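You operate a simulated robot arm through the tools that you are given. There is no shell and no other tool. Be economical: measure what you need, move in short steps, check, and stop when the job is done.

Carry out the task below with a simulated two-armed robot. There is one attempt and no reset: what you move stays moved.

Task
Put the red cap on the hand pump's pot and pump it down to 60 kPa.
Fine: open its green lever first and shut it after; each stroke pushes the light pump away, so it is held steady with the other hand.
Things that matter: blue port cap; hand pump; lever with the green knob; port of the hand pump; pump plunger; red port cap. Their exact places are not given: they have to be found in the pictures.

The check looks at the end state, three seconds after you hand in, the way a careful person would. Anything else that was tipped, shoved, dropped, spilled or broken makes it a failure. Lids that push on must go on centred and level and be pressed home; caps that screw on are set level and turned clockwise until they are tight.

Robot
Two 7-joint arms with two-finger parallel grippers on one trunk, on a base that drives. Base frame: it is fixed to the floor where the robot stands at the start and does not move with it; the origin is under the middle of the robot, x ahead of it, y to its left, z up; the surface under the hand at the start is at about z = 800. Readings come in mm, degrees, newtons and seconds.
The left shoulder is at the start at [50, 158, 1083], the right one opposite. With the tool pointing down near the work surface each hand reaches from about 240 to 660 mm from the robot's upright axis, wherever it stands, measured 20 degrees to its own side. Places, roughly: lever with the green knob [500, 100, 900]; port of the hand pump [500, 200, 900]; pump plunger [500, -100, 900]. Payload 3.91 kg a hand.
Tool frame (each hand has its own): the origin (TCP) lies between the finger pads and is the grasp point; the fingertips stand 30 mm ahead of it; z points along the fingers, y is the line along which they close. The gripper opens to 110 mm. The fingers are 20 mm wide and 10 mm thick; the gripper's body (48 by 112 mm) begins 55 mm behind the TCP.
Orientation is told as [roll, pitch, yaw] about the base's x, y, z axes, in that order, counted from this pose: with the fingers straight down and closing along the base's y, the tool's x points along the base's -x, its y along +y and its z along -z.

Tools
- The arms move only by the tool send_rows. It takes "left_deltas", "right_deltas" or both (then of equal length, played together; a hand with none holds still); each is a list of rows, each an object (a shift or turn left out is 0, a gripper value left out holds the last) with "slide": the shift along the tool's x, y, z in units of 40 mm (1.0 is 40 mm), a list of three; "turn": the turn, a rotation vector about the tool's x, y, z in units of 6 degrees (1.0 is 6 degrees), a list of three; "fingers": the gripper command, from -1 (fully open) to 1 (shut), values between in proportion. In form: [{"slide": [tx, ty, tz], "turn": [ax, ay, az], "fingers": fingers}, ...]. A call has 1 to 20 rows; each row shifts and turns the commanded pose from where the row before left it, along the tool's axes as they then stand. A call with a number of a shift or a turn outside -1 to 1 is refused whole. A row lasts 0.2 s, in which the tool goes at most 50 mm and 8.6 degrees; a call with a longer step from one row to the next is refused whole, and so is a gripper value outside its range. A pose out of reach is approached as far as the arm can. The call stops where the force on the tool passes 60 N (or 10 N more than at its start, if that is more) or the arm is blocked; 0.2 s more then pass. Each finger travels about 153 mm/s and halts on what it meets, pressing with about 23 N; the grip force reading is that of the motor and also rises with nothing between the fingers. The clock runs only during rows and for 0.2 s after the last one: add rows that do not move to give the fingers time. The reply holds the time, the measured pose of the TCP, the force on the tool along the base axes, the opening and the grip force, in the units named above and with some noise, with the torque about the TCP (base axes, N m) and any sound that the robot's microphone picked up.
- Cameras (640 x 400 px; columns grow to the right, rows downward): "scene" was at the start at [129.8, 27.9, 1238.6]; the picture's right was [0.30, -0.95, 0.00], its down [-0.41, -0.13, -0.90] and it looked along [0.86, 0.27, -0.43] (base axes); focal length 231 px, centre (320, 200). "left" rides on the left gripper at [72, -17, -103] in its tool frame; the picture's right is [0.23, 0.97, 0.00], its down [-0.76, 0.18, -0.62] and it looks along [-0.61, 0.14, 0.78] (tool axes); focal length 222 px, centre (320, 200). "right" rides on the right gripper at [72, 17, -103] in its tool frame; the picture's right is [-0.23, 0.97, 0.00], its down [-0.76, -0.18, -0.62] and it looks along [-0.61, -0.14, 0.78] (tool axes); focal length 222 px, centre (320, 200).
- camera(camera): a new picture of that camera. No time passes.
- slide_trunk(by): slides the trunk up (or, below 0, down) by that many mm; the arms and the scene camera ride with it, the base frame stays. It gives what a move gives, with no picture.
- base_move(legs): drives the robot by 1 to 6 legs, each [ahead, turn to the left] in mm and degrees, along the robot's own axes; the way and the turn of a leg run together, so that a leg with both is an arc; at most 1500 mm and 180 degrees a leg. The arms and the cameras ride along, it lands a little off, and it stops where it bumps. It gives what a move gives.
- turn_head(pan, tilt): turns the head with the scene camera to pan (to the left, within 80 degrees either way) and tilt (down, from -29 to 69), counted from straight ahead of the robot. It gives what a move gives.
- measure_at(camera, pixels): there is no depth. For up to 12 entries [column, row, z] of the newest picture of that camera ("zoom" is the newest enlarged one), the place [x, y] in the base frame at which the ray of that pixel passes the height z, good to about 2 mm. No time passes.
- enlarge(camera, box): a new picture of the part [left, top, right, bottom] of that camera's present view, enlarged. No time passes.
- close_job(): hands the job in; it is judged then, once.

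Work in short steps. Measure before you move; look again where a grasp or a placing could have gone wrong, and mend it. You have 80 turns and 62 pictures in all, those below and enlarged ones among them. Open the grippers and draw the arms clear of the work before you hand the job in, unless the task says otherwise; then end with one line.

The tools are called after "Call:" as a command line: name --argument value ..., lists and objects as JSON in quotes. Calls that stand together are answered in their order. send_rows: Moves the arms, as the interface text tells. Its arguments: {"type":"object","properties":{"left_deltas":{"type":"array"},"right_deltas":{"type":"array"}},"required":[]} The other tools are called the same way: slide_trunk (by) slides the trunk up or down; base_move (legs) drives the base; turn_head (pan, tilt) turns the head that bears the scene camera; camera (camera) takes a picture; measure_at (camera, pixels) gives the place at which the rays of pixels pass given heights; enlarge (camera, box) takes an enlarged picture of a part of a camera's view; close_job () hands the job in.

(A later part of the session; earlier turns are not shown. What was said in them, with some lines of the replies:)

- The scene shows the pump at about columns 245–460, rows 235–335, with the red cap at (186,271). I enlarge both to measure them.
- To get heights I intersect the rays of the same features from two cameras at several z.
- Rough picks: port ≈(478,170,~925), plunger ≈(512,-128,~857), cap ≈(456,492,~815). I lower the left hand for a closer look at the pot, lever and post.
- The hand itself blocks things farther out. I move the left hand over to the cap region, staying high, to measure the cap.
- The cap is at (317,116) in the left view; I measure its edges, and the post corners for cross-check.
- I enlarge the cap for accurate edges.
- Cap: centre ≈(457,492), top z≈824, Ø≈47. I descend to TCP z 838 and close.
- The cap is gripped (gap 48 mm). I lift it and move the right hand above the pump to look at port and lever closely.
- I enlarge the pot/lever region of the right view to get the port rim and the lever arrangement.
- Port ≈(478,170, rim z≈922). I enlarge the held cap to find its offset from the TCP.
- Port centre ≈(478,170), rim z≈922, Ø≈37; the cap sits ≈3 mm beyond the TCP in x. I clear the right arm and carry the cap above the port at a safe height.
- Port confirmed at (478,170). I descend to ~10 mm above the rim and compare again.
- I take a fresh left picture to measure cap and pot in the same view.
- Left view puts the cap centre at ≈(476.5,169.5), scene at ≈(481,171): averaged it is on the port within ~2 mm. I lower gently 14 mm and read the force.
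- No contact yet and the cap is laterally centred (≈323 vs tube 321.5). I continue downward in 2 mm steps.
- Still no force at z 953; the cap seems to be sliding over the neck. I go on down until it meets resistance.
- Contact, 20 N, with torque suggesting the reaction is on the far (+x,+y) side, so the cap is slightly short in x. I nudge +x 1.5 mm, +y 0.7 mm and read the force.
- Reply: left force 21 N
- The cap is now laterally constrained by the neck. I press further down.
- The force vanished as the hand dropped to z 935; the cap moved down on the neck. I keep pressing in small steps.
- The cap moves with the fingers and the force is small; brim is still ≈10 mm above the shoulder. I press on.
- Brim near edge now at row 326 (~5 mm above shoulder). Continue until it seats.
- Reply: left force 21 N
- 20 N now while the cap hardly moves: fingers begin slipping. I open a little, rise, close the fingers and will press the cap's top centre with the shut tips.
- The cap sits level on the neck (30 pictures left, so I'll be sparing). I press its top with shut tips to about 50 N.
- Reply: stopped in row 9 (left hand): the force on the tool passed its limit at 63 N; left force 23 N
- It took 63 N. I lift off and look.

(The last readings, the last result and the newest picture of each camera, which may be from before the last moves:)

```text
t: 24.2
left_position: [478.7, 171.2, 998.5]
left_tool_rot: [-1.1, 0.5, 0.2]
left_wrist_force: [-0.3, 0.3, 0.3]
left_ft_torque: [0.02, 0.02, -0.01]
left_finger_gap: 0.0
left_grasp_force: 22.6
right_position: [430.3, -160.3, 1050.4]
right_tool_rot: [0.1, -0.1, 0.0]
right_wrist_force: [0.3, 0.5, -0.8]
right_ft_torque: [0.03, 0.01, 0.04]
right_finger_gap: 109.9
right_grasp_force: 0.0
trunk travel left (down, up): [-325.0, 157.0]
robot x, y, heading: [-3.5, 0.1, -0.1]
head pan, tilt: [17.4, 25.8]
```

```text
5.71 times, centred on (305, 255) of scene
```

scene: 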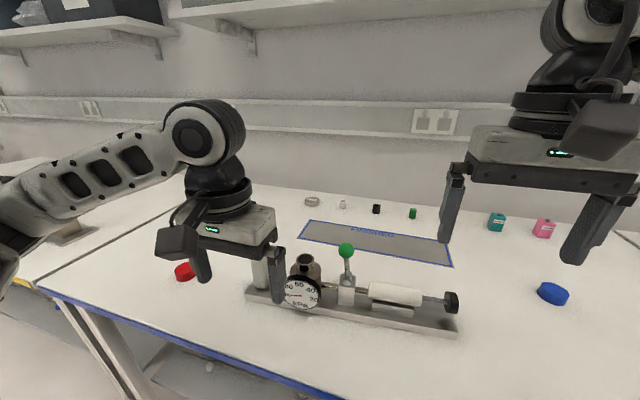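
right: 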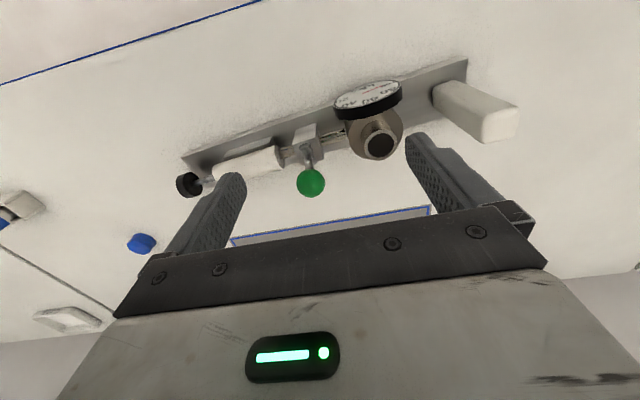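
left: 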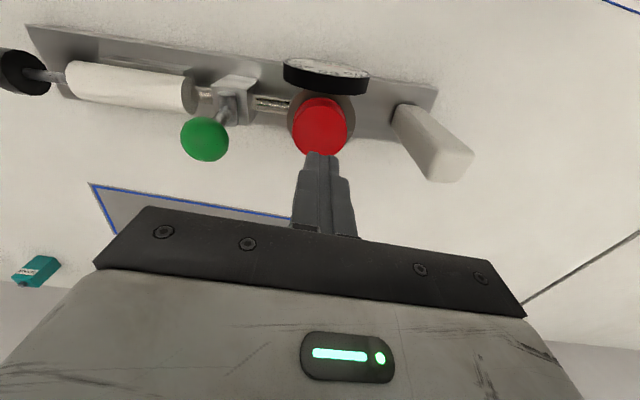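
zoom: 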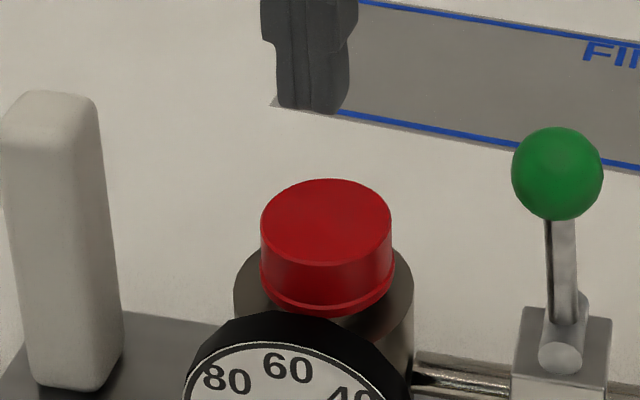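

The cap stays put at 63 N: pressed home and level. Next I locate the white post to hold the pump, and lever block/plunger heights, from the existing pictures.

Call:
measure_at --camera "left" --pixels '[[452, 167, 935], [452, 167, 950], [452, 167, 965], [428, 180, 950], [474, 152, 950], [205, 140, 950], [205, 140, 965], [20, 72, 855]]'

Call:
measure_at --camera "zoom" --pixels '[[48, 112, 935], [48, 112, 950], [48, 112, 965], [5, 125, 945], [98, 110, 945], [36, 385, 815], [121, 365, 815], [557, 174, 945], [557, 174, 960], [560, 357, 875], [560, 357, 890]]'

```text
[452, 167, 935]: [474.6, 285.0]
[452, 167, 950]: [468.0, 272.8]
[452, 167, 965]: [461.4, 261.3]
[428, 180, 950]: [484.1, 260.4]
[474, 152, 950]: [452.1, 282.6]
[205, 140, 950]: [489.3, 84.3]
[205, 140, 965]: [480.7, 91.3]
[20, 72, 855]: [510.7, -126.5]
```

```text
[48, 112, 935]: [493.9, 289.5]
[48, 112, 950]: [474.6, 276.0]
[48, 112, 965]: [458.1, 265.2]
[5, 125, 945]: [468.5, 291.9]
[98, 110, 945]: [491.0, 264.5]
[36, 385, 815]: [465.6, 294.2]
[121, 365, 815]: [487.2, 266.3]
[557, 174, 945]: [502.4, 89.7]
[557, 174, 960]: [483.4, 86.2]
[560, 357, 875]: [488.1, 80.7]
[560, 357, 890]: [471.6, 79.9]
```

Post top ≈(468,274,953); pump axis is yawed ≈6°. I move the left hand above the post, open to 80 mm, yaw 6°, and look before gripping.

Call:
send_rows --left_deltas '[{"slide": [0, 0, -0.7], "turn": [-0.18, -0.08, 0]}, {"slide": [0.1, 0.7, 0]}, {"slide": [0.1, 0.7, 0], "fingers": -0.45}, {"slide": [0.07, 0.7, 0]}, {"slide": [0, 0.5, 0]}, {"turn": [0, 0, -1.0]}, {"slide": [0, 0, 0]}]'

Call:
camera --camera "left"

```text
t: 25.8
left_position: [469.5, 276.4, 1027.1]
left_tool_rot: [0.0, -0.1, 6.3]
left_wrist_force: [0.0, -0.1, 0.2]
left_ft_torque: [0.01, -0.02, -0.04]
left_finger_gap: 79.7
left_grasp_force: 0.0
right_position: [428.9, -159.1, 1051.4]
right_tool_rot: [0.0, 0.0, 0.0]
right_wrist_force: [0.1, 0.1, -0.4]
right_ft_torque: [0.01, -0.01, 0.01]
right_finger_gap: 110.0
right_grasp_force: 0.0
trunk travel left (down, up): [-325.0, 157.0]
robot x, y, heading: [0.5, 2.9, 0.0]
head pan, tilt: [17.4, 25.8]
```

```text
28 pictures are left
```

left: 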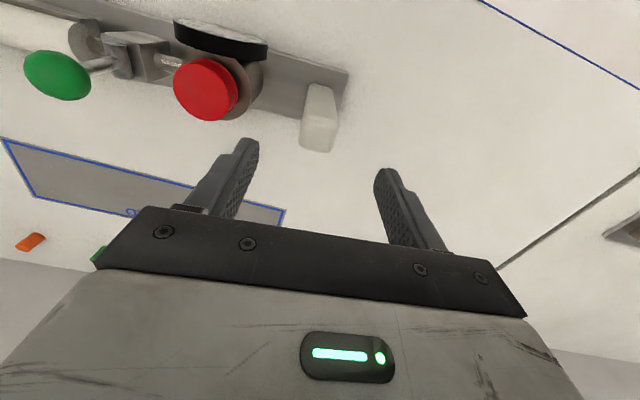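

Call:
measure_at --camera "left" --pixels '[[317, 134, 953], [300, 145, 953], [334, 150, 953], [304, 118, 953], [336, 122, 953], [348, 70, 815], [206, 90, 921]]'

```text
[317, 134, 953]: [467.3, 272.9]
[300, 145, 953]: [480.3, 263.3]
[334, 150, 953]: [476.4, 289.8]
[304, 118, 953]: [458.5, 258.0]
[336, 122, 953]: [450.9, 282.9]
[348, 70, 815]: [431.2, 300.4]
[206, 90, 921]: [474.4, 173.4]
```

Post centre ≈(466.5,273.5), ~26 mm wide. I descend to z 925 and close on it.

Call:
send_rows --left_deltas '[{"slide": [0.07, -0.07, 0.7]}, {"slide": [0, 0, 0.9]}, {"slide": [0, 0, 0.7]}, {"slide": [0, 0, 0.25]}, {"fingers": 0}, {"fingers": 0.3}, {"fingers": 1}, {"fingers": 1}, {"fingers": 1}]'

```text
t: 27.8
left_position: [465.7, 272.1, 926.0]
left_tool_rot: [0.0, -0.1, 6.1]
left_wrist_force: [-0.9, 1.7, 0.5]
left_ft_torque: [-0.06, -0.17, -0.37]
left_finger_gap: 32.2
left_grasp_force: 23.1
right_position: [429.9, -160.1, 1051.2]
right_tool_rot: [0.0, 0.0, 0.0]
right_wrist_force: [-0.4, 0.7, 0.2]
right_ft_torque: [0.0, 0.02, 0.02]
right_finger_gap: 110.0
right_grasp_force: 0.1
trunk travel left (down, up): [-325.0, 157.0]
robot x, y, heading: [2.0, -1.0, -0.2]
head pan, tilt: [17.4, 25.8]
```

Post is held. I bring the right hand, fingers 56 mm open, over the green knob (485,88,957) to straddle it.

Call:
send_rows --right_deltas '[{"slide": [-0.2, 0.8, 0], "fingers": -0.02}, {"slide": [-0.2, 0.8, 0]}, {"slide": [-0.2, 0.8, 0]}, {"slide": [-0.2, 0.8, 0]}, {"slide": [-0.2, 0.8, 0]}, {"slide": [-0.2, 0.8, 0]}, {"slide": [-0.15, 0.8, 0]}, {"slide": [0, 0.6, 0]}, {"slide": [0, 0, 0]}]'

Call:
camera --camera "right"

```text
t: 29.8
left_position: [466.1, 272.6, 925.1]
left_tool_rot: [0.0, -0.1, 6.2]
left_wrist_force: [-0.3, -0.4, -0.3]
left_ft_torque: [-0.12, 0.02, -0.29]
left_finger_gap: 32.2
left_grasp_force: 23.4
right_position: [484.3, 88.5, 1049.8]
right_tool_rot: [-0.1, 0.0, -0.2]
right_wrist_force: [0.0, -0.5, 0.3]
right_ft_torque: [0.0, 0.02, -0.01]
right_finger_gap: 56.0
right_grasp_force: 0.1
trunk travel left (down, up): [-325.0, 157.0]
robot x, y, heading: [-1.5, 0.4, 0.2]
head pan, tilt: [17.4, 25.8]
```

```text
27 pictures are left
```

right: 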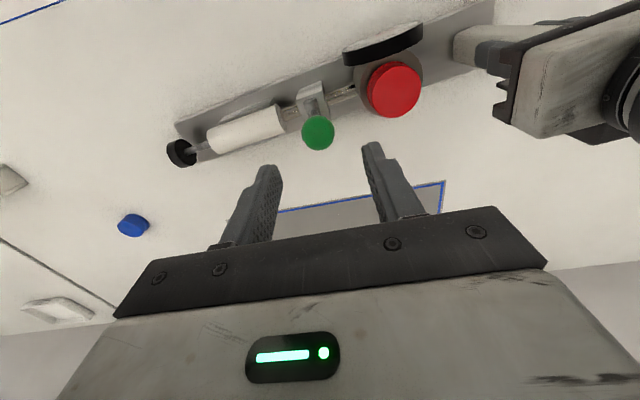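

Knob is centred between the fingers. I lower to z 970 and push the knob toward −y (toward the plunger), watching the force.

Call:
send_rows --right_deltas '[{"slide": [0, 0, 0.7]}, {"slide": [0, 0, 0.7]}, {"slide": [0, 0, 0.6]}, {"slide": [0, -0.2, 0]}, {"slide": [0, -0.2, 0]}, {"slide": [0, -0.2, 0]}, {"slide": [0, -0.2, 0]}, {"slide": [0, 0, 0]}]'

Call:
enlarge --camera "scene" --box '[250, 220, 470, 340]'

```text
t: 31.6
left_position: [466.5, 273.3, 924.6]
left_tool_rot: [0.0, -0.1, 6.1]
left_wrist_force: [-0.5, 0.9, 0.4]
left_ft_torque: [0.06, 0.0, -0.26]
left_finger_gap: 32.0
left_grasp_force: 23.3
right_position: [483.9, 56.2, 970.1]
right_tool_rot: [0.0, -0.1, -0.1]
right_wrist_force: [-0.1, -0.8, 0.7]
right_ft_torque: [0.0, 0.04, 0.04]
right_finger_gap: 55.9
right_grasp_force: 0.0
trunk travel left (down, up): [-325.0, 157.0]
robot x, y, heading: [1.5, 2.8, 0.1]
head pan, tilt: [17.4, 25.8]
```

```text
2.91 times, centred on (360, 280) of scene
```

zoom: 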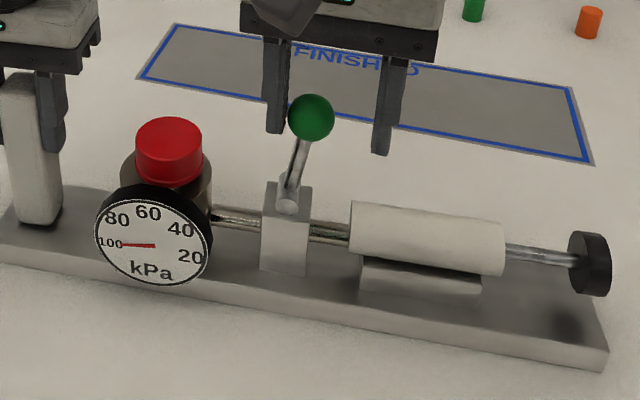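

The knob follows freely with no force. I continue along its arc toward −y.

Call:
send_rows --right_deltas '[{"slide": [0, -0.25, 0.08]}, {"slide": [0, -0.25, 0.1]}, {"slide": [0, -0.25, 0.15]}, {"slide": [0, -0.2, 0.2]}, {"slide": [0, -0.2, 0.2]}, {"slide": [0, -0.15, 0.2]}, {"slide": [0, 0, 0]}]'

Call:
enlarge --camera "scene" --box '[250, 220, 470, 340]'

```text
t: 33.0
left_position: [465.9, 270.8, 924.6]
left_tool_rot: [0.0, 0.0, 5.9]
left_wrist_force: [-0.8, -4.0, 9.1]
left_ft_torque: [0.87, 0.75, -0.11]
left_finger_gap: 31.9
left_grasp_force: 23.2
right_position: [482.7, 15.7, 948.9]
right_tool_rot: [2.1, -1.2, 0.7]
right_wrist_force: [-0.7, 8.5, 9.7]
right_ft_torque: [0.57, 0.04, 0.2]
right_finger_gap: 60.5
right_grasp_force: 4.9
trunk travel left (down, up): [-325.0, 157.0]
robot x, y, heading: [0.1, 2.0, 0.1]
head pan, tilt: [17.4, 25.8]
stopped in row 7 (right hand): the force on the tool passed its limit at 63 N (the readings are from after the stop); the commanded pose is now the measured one
```

```text
2.91 times, centred on (360, 280) of scene
```

zoom: 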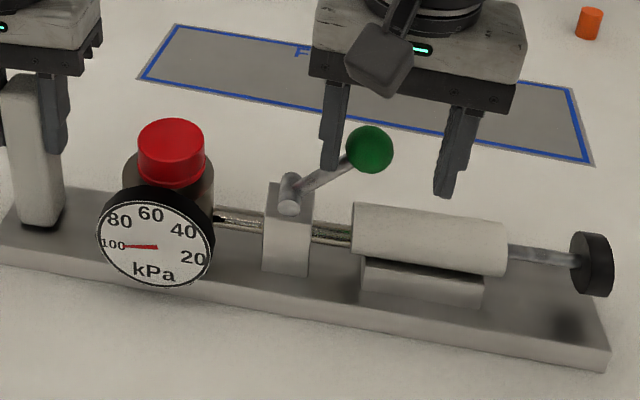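

The lever hit its open stop at ~50° from upright. I back off, rise, and take the right hand over the plunger knob with a 6° yaw.

Call:
send_rows --right_deltas '[{"slide": [0, 0.15, 0], "turn": [0.35, 0.2, 0]}, {"slide": [0, 0.05, -0.6]}, {"slide": [0, 0, -0.8]}, {"slide": [-0.2, -0.8, 0]}, {"slide": [-0.2, -0.8, 0]}, {"slide": [-0.2, -0.8, 0]}, {"slide": [-0.08, -0.8, 0]}, {"slide": [0, -0.55, 0], "turn": [0, 0, -0.92]}, {"slide": [0, 0, 0]}]'

Call:
camera --camera "right"

Call:
enlarge --camera "scene" --box '[250, 220, 470, 340]'

```text
t: 35.0
left_position: [465.3, 269.7, 924.7]
left_tool_rot: [0.1, -0.1, 6.0]
left_wrist_force: [-1.9, 1.7, 19.0]
left_ft_torque: [0.09, -0.06, -0.47]
left_finger_gap: 31.9
left_grasp_force: 22.9
right_position: [511.4, -128.6, 1005.0]
right_tool_rot: [-0.3, 0.3, 6.1]
right_wrist_force: [-0.8, -0.3, 0.4]
right_ft_torque: [0.01, 0.02, -0.02]
right_finger_gap: 56.1
right_grasp_force: 0.1
trunk travel left (down, up): [-325.0, 157.0]
robot x, y, heading: [-2.1, -1.4, -0.2]
head pan, tilt: [17.4, 25.8]
```

```text
24 pictures are left
```

right: 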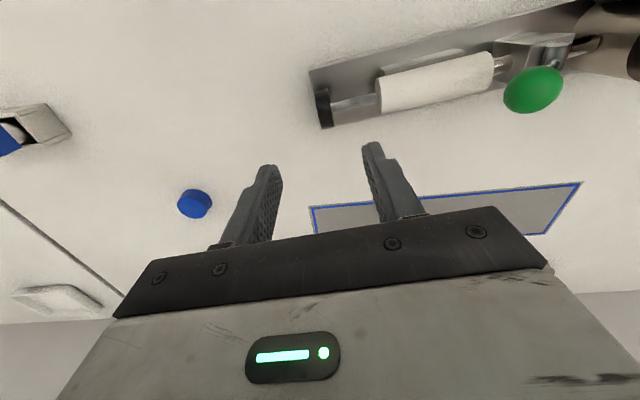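

```text
2.91 times, centred on (360, 280) of scene
```

zoom: 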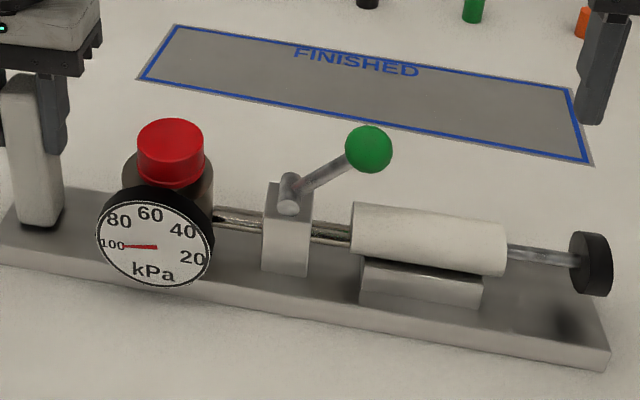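

Call:
measure_at --camera "right" --pixels '[[325, 108, 845], [325, 108, 860], [325, 128, 860], [325, 90, 860], [317, 112, 860], [333, 108, 860], [381, 95, 860], [334, 100, 860]]'

Call:
measure_at --camera "zoom" --pixels '[[592, 264, 845], [592, 264, 860], [592, 232, 875], [592, 296, 840], [570, 258, 855], [613, 265, 855], [505, 250, 855], [590, 340, 815]]'

```text
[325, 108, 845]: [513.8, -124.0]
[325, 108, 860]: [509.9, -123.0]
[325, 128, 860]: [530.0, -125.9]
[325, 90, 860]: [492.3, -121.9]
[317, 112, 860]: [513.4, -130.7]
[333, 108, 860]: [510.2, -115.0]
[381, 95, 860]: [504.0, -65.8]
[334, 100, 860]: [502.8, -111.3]
```

```text
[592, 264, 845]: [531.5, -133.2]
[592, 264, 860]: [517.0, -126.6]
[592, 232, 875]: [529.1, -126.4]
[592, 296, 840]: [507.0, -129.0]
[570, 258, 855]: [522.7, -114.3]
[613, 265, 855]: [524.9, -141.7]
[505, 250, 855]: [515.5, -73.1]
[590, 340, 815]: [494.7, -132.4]
```

Plunger knob centre ≈(509,-123,868), Ø≈40, 14 thick. I lower so the tips pass either side of its upper half just above the rod, and close along the axis.

Call:
send_rows --right_deltas '[{"slide": [0.045, 0.14, 0.7]}, {"slide": [0, 0, 0.9]}, {"slide": [0, 0, 0.6]}, {"slide": [0, 0, 0.25]}, {"fingers": 0.3}, {"fingers": 0.6}, {"fingers": 1}, {"fingers": 1}, {}]'

Call:
enlarge --camera "scene" --box '[280, 220, 500, 340]'

```text
t: 37.0
left_position: [465.2, 270.6, 924.1]
left_tool_rot: [0.0, 0.1, 5.9]
left_wrist_force: [-1.4, 0.3, 19.2]
left_ft_torque: [0.21, -0.11, -0.36]
left_finger_gap: 31.8
left_grasp_force: 23.6
right_position: [508.2, -125.1, 906.3]
right_tool_rot: [-0.3, 0.2, 6.0]
right_wrist_force: [-0.2, 4.5, -0.6]
right_ft_torque: [0.14, -0.05, -0.03]
right_finger_gap: 13.4
right_grasp_force: 23.5
trunk travel left (down, up): [-325.0, 157.0]
robot x, y, heading: [1.1, 3.0, -0.0]
head pan, tilt: [17.4, 25.8]
```

```text
2.91 times, centred on (390, 280) of scene
```

zoom: 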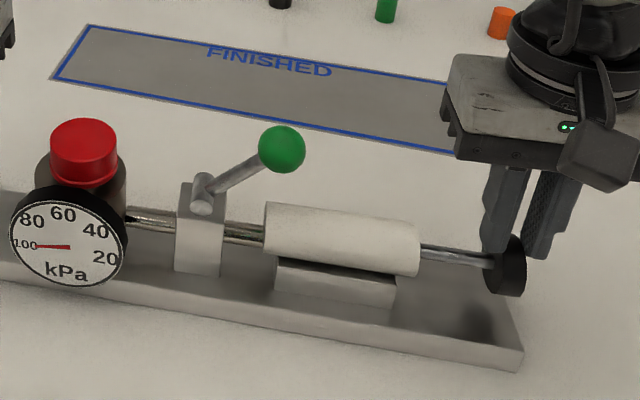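

The knob is gripped (13.4 mm). I try pushing it in (+y along the axis) 25 mm and see the gauge.

Call:
send_rows --right_deltas '[{"slide": [0, 0.125, 0]}, {"slide": [0, 0.125, 0]}, {"slide": [0, 0.125, 0]}, {"slide": [0, 0.125, 0]}, {"slide": [0, 0.125, 0]}, {}]'

Call:
enlarge --camera "scene" --box '[280, 220, 500, 340]'

```text
t: 38.4
left_position: [465.1, 270.7, 923.6]
left_tool_rot: [0.0, -0.1, 6.1]
left_wrist_force: [4.0, 3.9, 12.7]
left_ft_torque: [-0.14, 0.07, -0.13]
left_finger_gap: 31.9
left_grasp_force: 23.2
right_position: [505.8, -101.7, 906.3]
right_tool_rot: [-0.2, 0.3, 5.9]
right_wrist_force: [-4.5, -9.1, 10.4]
right_ft_torque: [-0.28, 0.45, -0.02]
right_finger_gap: 13.5
right_grasp_force: 23.3
trunk travel left (down, up): [-325.0, 157.0]
robot x, y, heading: [-2.2, 1.1, -0.2]
head pan, tilt: [17.4, 25.8]
```

```text
2.91 times, centred on (390, 280) of scene
```

zoom: 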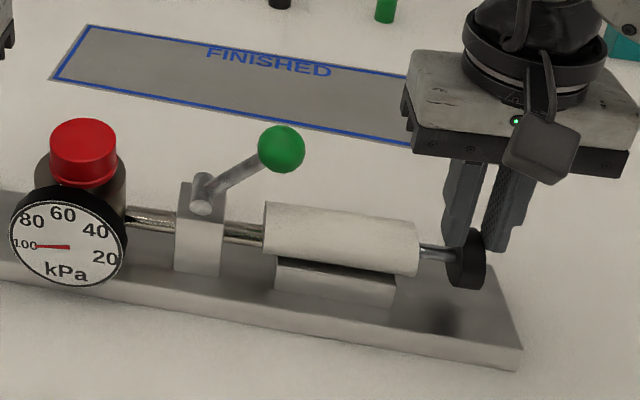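

It slid in with ~9 N, gauge still 100. I push ~8 mm farther, then pull back out to complete a stroke.

Call:
send_rows --right_deltas '[{"slide": [0, 0.1, 0]}, {"slide": [0, 0.1, 0]}, {}, {"slide": [0, -0.2, 0]}, {"slide": [0, -0.2, 0]}, {"slide": [0, -0.2, 0]}, {"slide": [0, -0.2, 0]}, {}]'

Call:
enlarge --camera "scene" --box '[280, 220, 500, 340]'

```text
t: 40.2
left_position: [464.6, 271.2, 924.0]
left_tool_rot: [0.0, 0.0, 6.1]
left_wrist_force: [5.7, 1.9, 7.3]
left_ft_torque: [0.2, 0.05, 0.42]
left_finger_gap: 31.5
left_grasp_force: 22.7
right_position: [508.9, -123.2, 905.3]
right_tool_rot: [-0.4, 0.3, 6.1]
right_wrist_force: [-7.0, -4.7, 15.2]
right_ft_torque: [-0.09, 0.1, -0.01]
right_finger_gap: 13.8
right_grasp_force: 22.6
trunk travel left (down, up): [-325.0, 157.0]
robot x, y, heading: [-1.4, -1.0, 0.0]
head pan, tilt: [17.4, 25.8]
heard: click
```

```text
2.91 times, centred on (390, 280) of scene
```

zoom: 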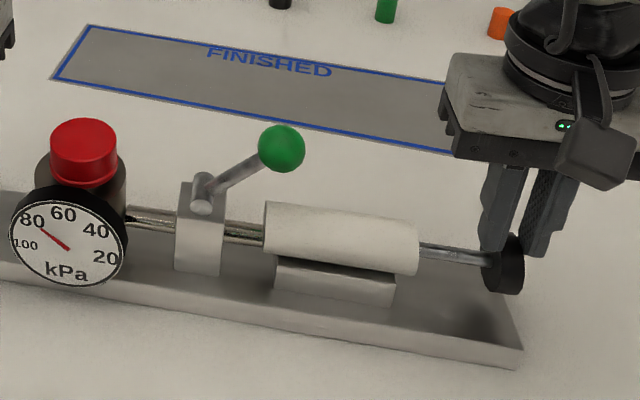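

A click, and the gauge dropped to about 85. The stroke works; I repeat it once.

Call:
send_rows --right_deltas '[{"slide": [0, 0.15, 0]}, {"slide": [0, 0.15, 0]}, {"slide": [0, 0.15, 0]}, {"slide": [0, 0.15, 0]}, {"slide": [0, 0.1, 0]}, {"slide": [0, 0.1, 0]}, {}, {"slide": [0, -0.2, 0]}, {"slide": [0, -0.2, 0]}, {"slide": [0, -0.2, 0]}, {"slide": [0, -0.2, 0]}, {}]'

Call:
enlarge --camera "scene" --box '[270, 260, 350, 320]'

```text
t: 42.8
left_position: [464.5, 272.3, 925.0]
left_tool_rot: [-0.1, 0.0, 5.9]
left_wrist_force: [-5.8, 5.6, 13.7]
left_ft_torque: [-0.02, 0.27, -0.28]
left_finger_gap: 32.2
left_grasp_force: 23.0
right_position: [507.1, -122.9, 905.7]
right_tool_rot: [-0.3, 0.2, 6.0]
right_wrist_force: [5.7, -4.4, 3.4]
right_ft_torque: [-0.02, -0.73, -0.08]
right_finger_gap: 13.6
right_grasp_force: 22.8
trunk travel left (down, up): [-325.0, 157.0]
robot x, y, heading: [-1.7, -0.8, 0.1]
head pan, tilt: [17.4, 25.8]
heard: click
```

```text
6.67 times, centred on (310, 290) of scene
```

zoom: 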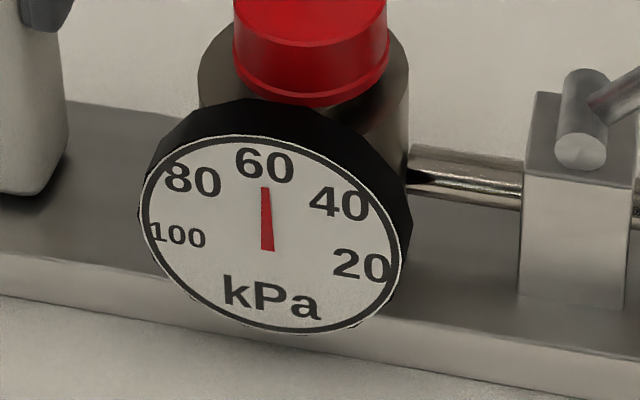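

The needle now points at 60. I release the plunger, rise, and bring the shut right fingers to the −y side of the lever knob.

Call:
send_rows --right_deltas '[{"fingers": 0.4}, {"fingers": 0.2}, {"slide": [0, 0, -0.5]}, {"slide": [0, 0, -0.9]}, {"slide": [0, 0, -0.9]}, {"slide": [0, 0.8, -0.2], "fingers": 1}, {"slide": [0, 0.8, 0]}, {"slide": [0, 0.8, 0]}, {"slide": [0, 0.4, 0]}, {}]'

Call:
camera --camera "right"

Call:
camera --camera "scene"

```text
t: 45.0
left_position: [464.1, 270.9, 925.1]
left_tool_rot: [0.0, 0.0, 6.0]
left_wrist_force: [-4.3, 3.0, 13.5]
left_ft_torque: [0.12, 0.12, -0.11]
left_finger_gap: 31.9
left_grasp_force: 22.8
right_position: [496.6, -10.9, 1004.3]
right_tool_rot: [-0.4, 0.3, 6.1]
right_wrist_force: [0.3, 0.1, -0.5]
right_ft_torque: [-0.01, 0.02, 0.05]
right_finger_gap: 0.0
right_grasp_force: 22.8
trunk travel left (down, up): [-325.0, 157.0]
robot x, y, heading: [-3.4, -2.7, -0.0]
head pan, tilt: [17.4, 25.8]
```

```text
18 pictures are left
```

right: 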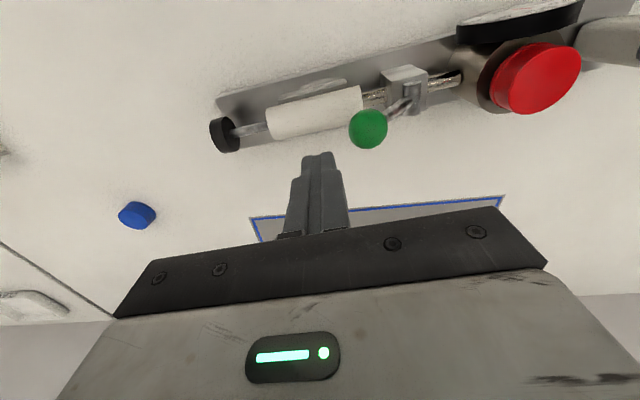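

```text
17 pictures are left
```

scene: 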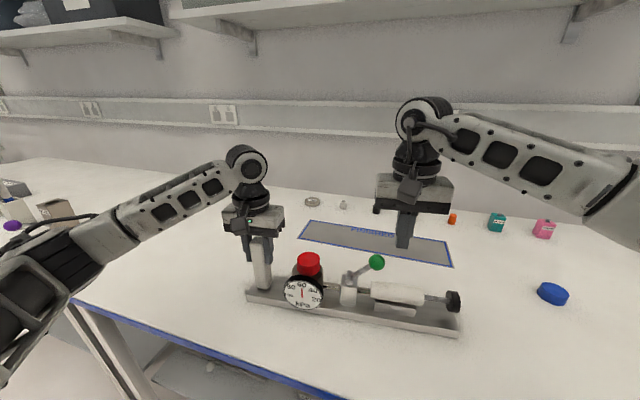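

Call:
measure_at --camera "right" --pixels '[[368, 129, 925], [368, 129, 935], [368, 129, 945], [349, 129, 935]]'

Call:
measure_at --camera "scene" --pixels '[[376.5, 262.5, 925], [376.5, 262.5, 935], [376.5, 262.5, 945]]'

```text
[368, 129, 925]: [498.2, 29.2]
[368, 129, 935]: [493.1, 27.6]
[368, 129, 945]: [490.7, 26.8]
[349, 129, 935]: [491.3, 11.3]
```

```text
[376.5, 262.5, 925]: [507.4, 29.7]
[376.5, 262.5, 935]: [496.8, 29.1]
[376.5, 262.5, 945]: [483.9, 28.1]
```

Knob at ≈(492,28,938). I lower the shut fingers beside it and push it back up toward +y along the arc.

Call:
send_rows --right_deltas '[{"slide": [0.1, 0, 0.65]}, {"slide": [0, 0, 0.6]}, {"slide": [0, 0.25, 0]}, {"slide": [0, 0.25, 0]}, {"slide": [0, 0.25, -0.1]}, {"slide": [0, 0.25, -0.1]}, {"slide": [0, 0.25, -0.1]}, {"slide": [0, 0.2, -0.1]}, {"slide": [0, 0.2, 0]}, {}]'

Call:
enlarge --camera "scene" --box '[250, 220, 470, 340]'

```text
t: 47.2
left_position: [466.2, 269.8, 925.2]
left_tool_rot: [0.1, 0.0, 6.0]
left_wrist_force: [-3.0, 1.1, 10.3]
left_ft_torque: [0.17, 0.07, 0.49]
left_finger_gap: 32.1
left_grasp_force: 22.8
right_position: [488.4, 54.3, 969.8]
right_tool_rot: [-0.3, 0.3, 6.0]
right_wrist_force: [-0.4, -0.1, -0.8]
right_ft_torque: [0.01, 0.01, 0.01]
right_finger_gap: 0.0
right_grasp_force: 22.5
trunk travel left (down, up): [-325.0, 157.0]
robot x, y, heading: [-0.2, 2.8, 0.1]
head pan, tilt: [17.4, 25.8]
```

```text
2.91 times, centred on (360, 280) of scene
```

zoom: 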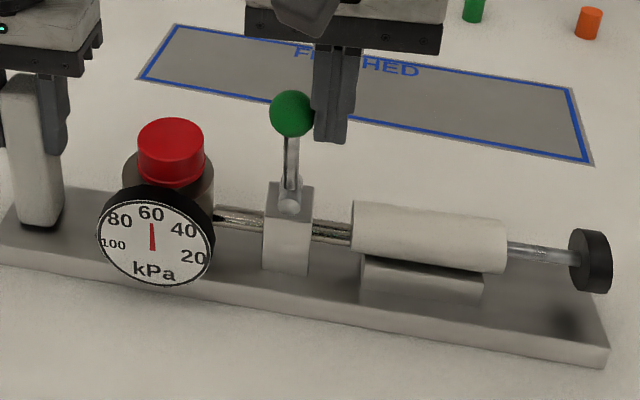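

Lever is almost upright; I push a bit more to its stop.

Call:
send_rows --right_deltas '[{"slide": [0, 0.08, 0]}, {"slide": [0, 0.08, 0]}, {"slide": [0, 0.08, 0]}, {"slide": [0, 0.05, 0]}, {}]'

Call:
enlarge --camera "scene" --box '[250, 220, 470, 340]'

```text
t: 48.4
left_position: [465.6, 272.4, 924.6]
left_tool_rot: [0.2, 0.1, 6.3]
left_wrist_force: [-2.2, 22.7, 7.6]
left_ft_torque: [-0.96, -0.64, 0.17]
left_finger_gap: 32.3
left_grasp_force: 23.2
right_position: [488.0, 59.8, 969.8]
right_tool_rot: [-0.8, 0.3, 5.6]
right_wrist_force: [4.3, -29.9, 6.9]
right_ft_torque: [-0.45, -0.07, -0.17]
right_finger_gap: 0.1
right_grasp_force: 22.5
trunk travel left (down, up): [-325.0, 157.0]
robot x, y, heading: [1.8, -4.1, -0.2]
head pan, tilt: [17.4, 25.8]
```

```text
2.91 times, centred on (360, 280) of scene
```

zoom: 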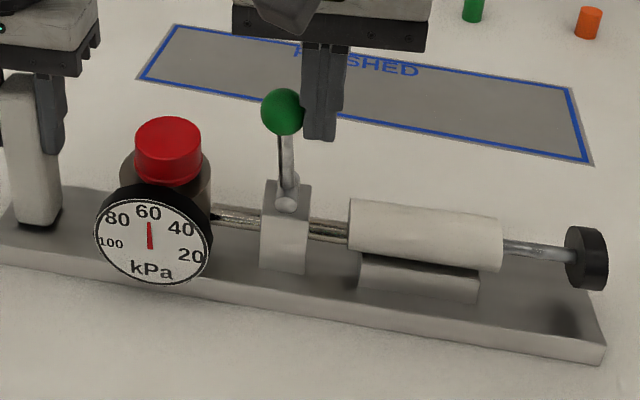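

Lever is at its shut stop (30 N), gauge on 60. I back the right hand off and up, then open and lift the left hand.

Call:
send_rows --right_deltas '[{"slide": [0, -0.3, 0]}, {"slide": [0, -0.3, 0]}, {"slide": [0, 0, -0.8]}, {"slide": [0, 0, -0.8]}, {"slide": [0, -0.8, 0]}, {"slide": [0, -0.8, 0]}, {"slide": [0.3, -0.8, 0]}, {"slide": [0.3, -0.8, 0], "fingers": -1}, {}, {}]'

Call:
send_rows --left_deltas '[{"fingers": 0.2}, {"fingers": -0.2}, {"fingers": -0.45}, {}, {"slide": [0, 0, -0.4]}, {"slide": [0, 0, -0.8]}, {"slide": [0, 0, -0.9]}, {"slide": [0, 0, -0.9]}, {"slide": [0.3, 0.8, 0]}, {"slide": [0.3, 0.8, 0], "fingers": -1}, {"slide": [0.3, 0.8, 0]}, {}, {}]'

Call:
camera --camera "scene"

Call:
enlarge --camera "scene" --box '[240, 235, 370, 315]'

```text
t: 50.6
left_position: [465.7, 270.7, 924.1]
left_tool_rot: [0.0, 0.0, 6.1]
left_wrist_force: [-0.9, -2.8, 5.2]
left_ft_torque: [0.01, 0.0, -0.21]
left_finger_gap: 32.1
left_grasp_force: 23.1
right_position: [478.6, -89.4, 1035.8]
right_tool_rot: [-0.3, 0.4, 6.0]
right_wrist_force: [1.1, 0.1, 0.1]
right_ft_torque: [-0.02, 0.02, -0.05]
right_finger_gap: 110.1
right_grasp_force: 0.0
trunk travel left (down, up): [-325.0, 157.0]
robot x, y, heading: [-0.5, 6.2, -0.0]
head pan, tilt: [17.4, 25.8]
```

```text
t: 53.4
left_position: [420.8, 362.3, 1043.1]
left_tool_rot: [0.0, 0.1, 6.1]
left_wrist_force: [0.7, -0.3, 0.7]
left_ft_torque: [0.0, 0.02, 0.01]
left_finger_gap: 110.0
left_grasp_force: 0.0
right_position: [478.9, -89.9, 1035.8]
right_tool_rot: [-0.4, 0.4, 6.0]
right_wrist_force: [-0.1, -0.7, 0.7]
right_ft_torque: [-0.02, -0.03, 0.02]
right_finger_gap: 110.2
right_grasp_force: 0.0
trunk travel left (down, up): [-325.0, 157.0]
robot x, y, heading: [4.8, -2.1, 0.1]
head pan, tilt: [17.4, 25.8]
```

```text
14 pictures are left
```

scene: 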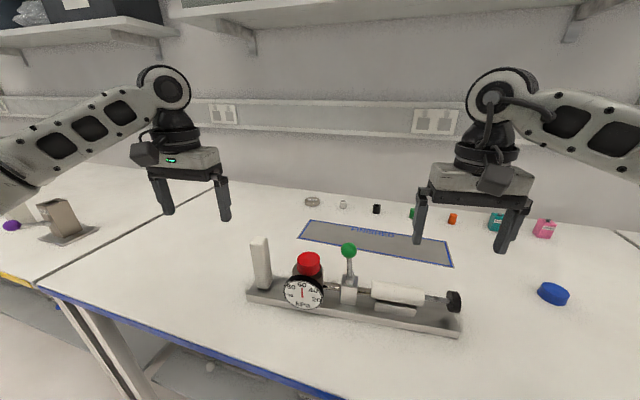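

```text
4.92 times, centred on (305, 275) of scene
```

zoom: 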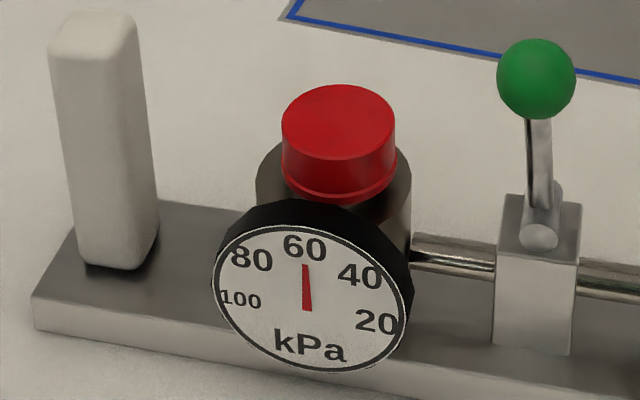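

The gauge holds at 60, the lever is shut, the cap is level and seated, and both arms are clear. I hand in.

Call:
close_job

```text
The job is handed in.
```

I pressed the red cap onto the pot and pumped it down; the gauge reads 60 kPa. The green lever was opened before pumping and shut again afterwards, and the pump shifted only about 3 mm.
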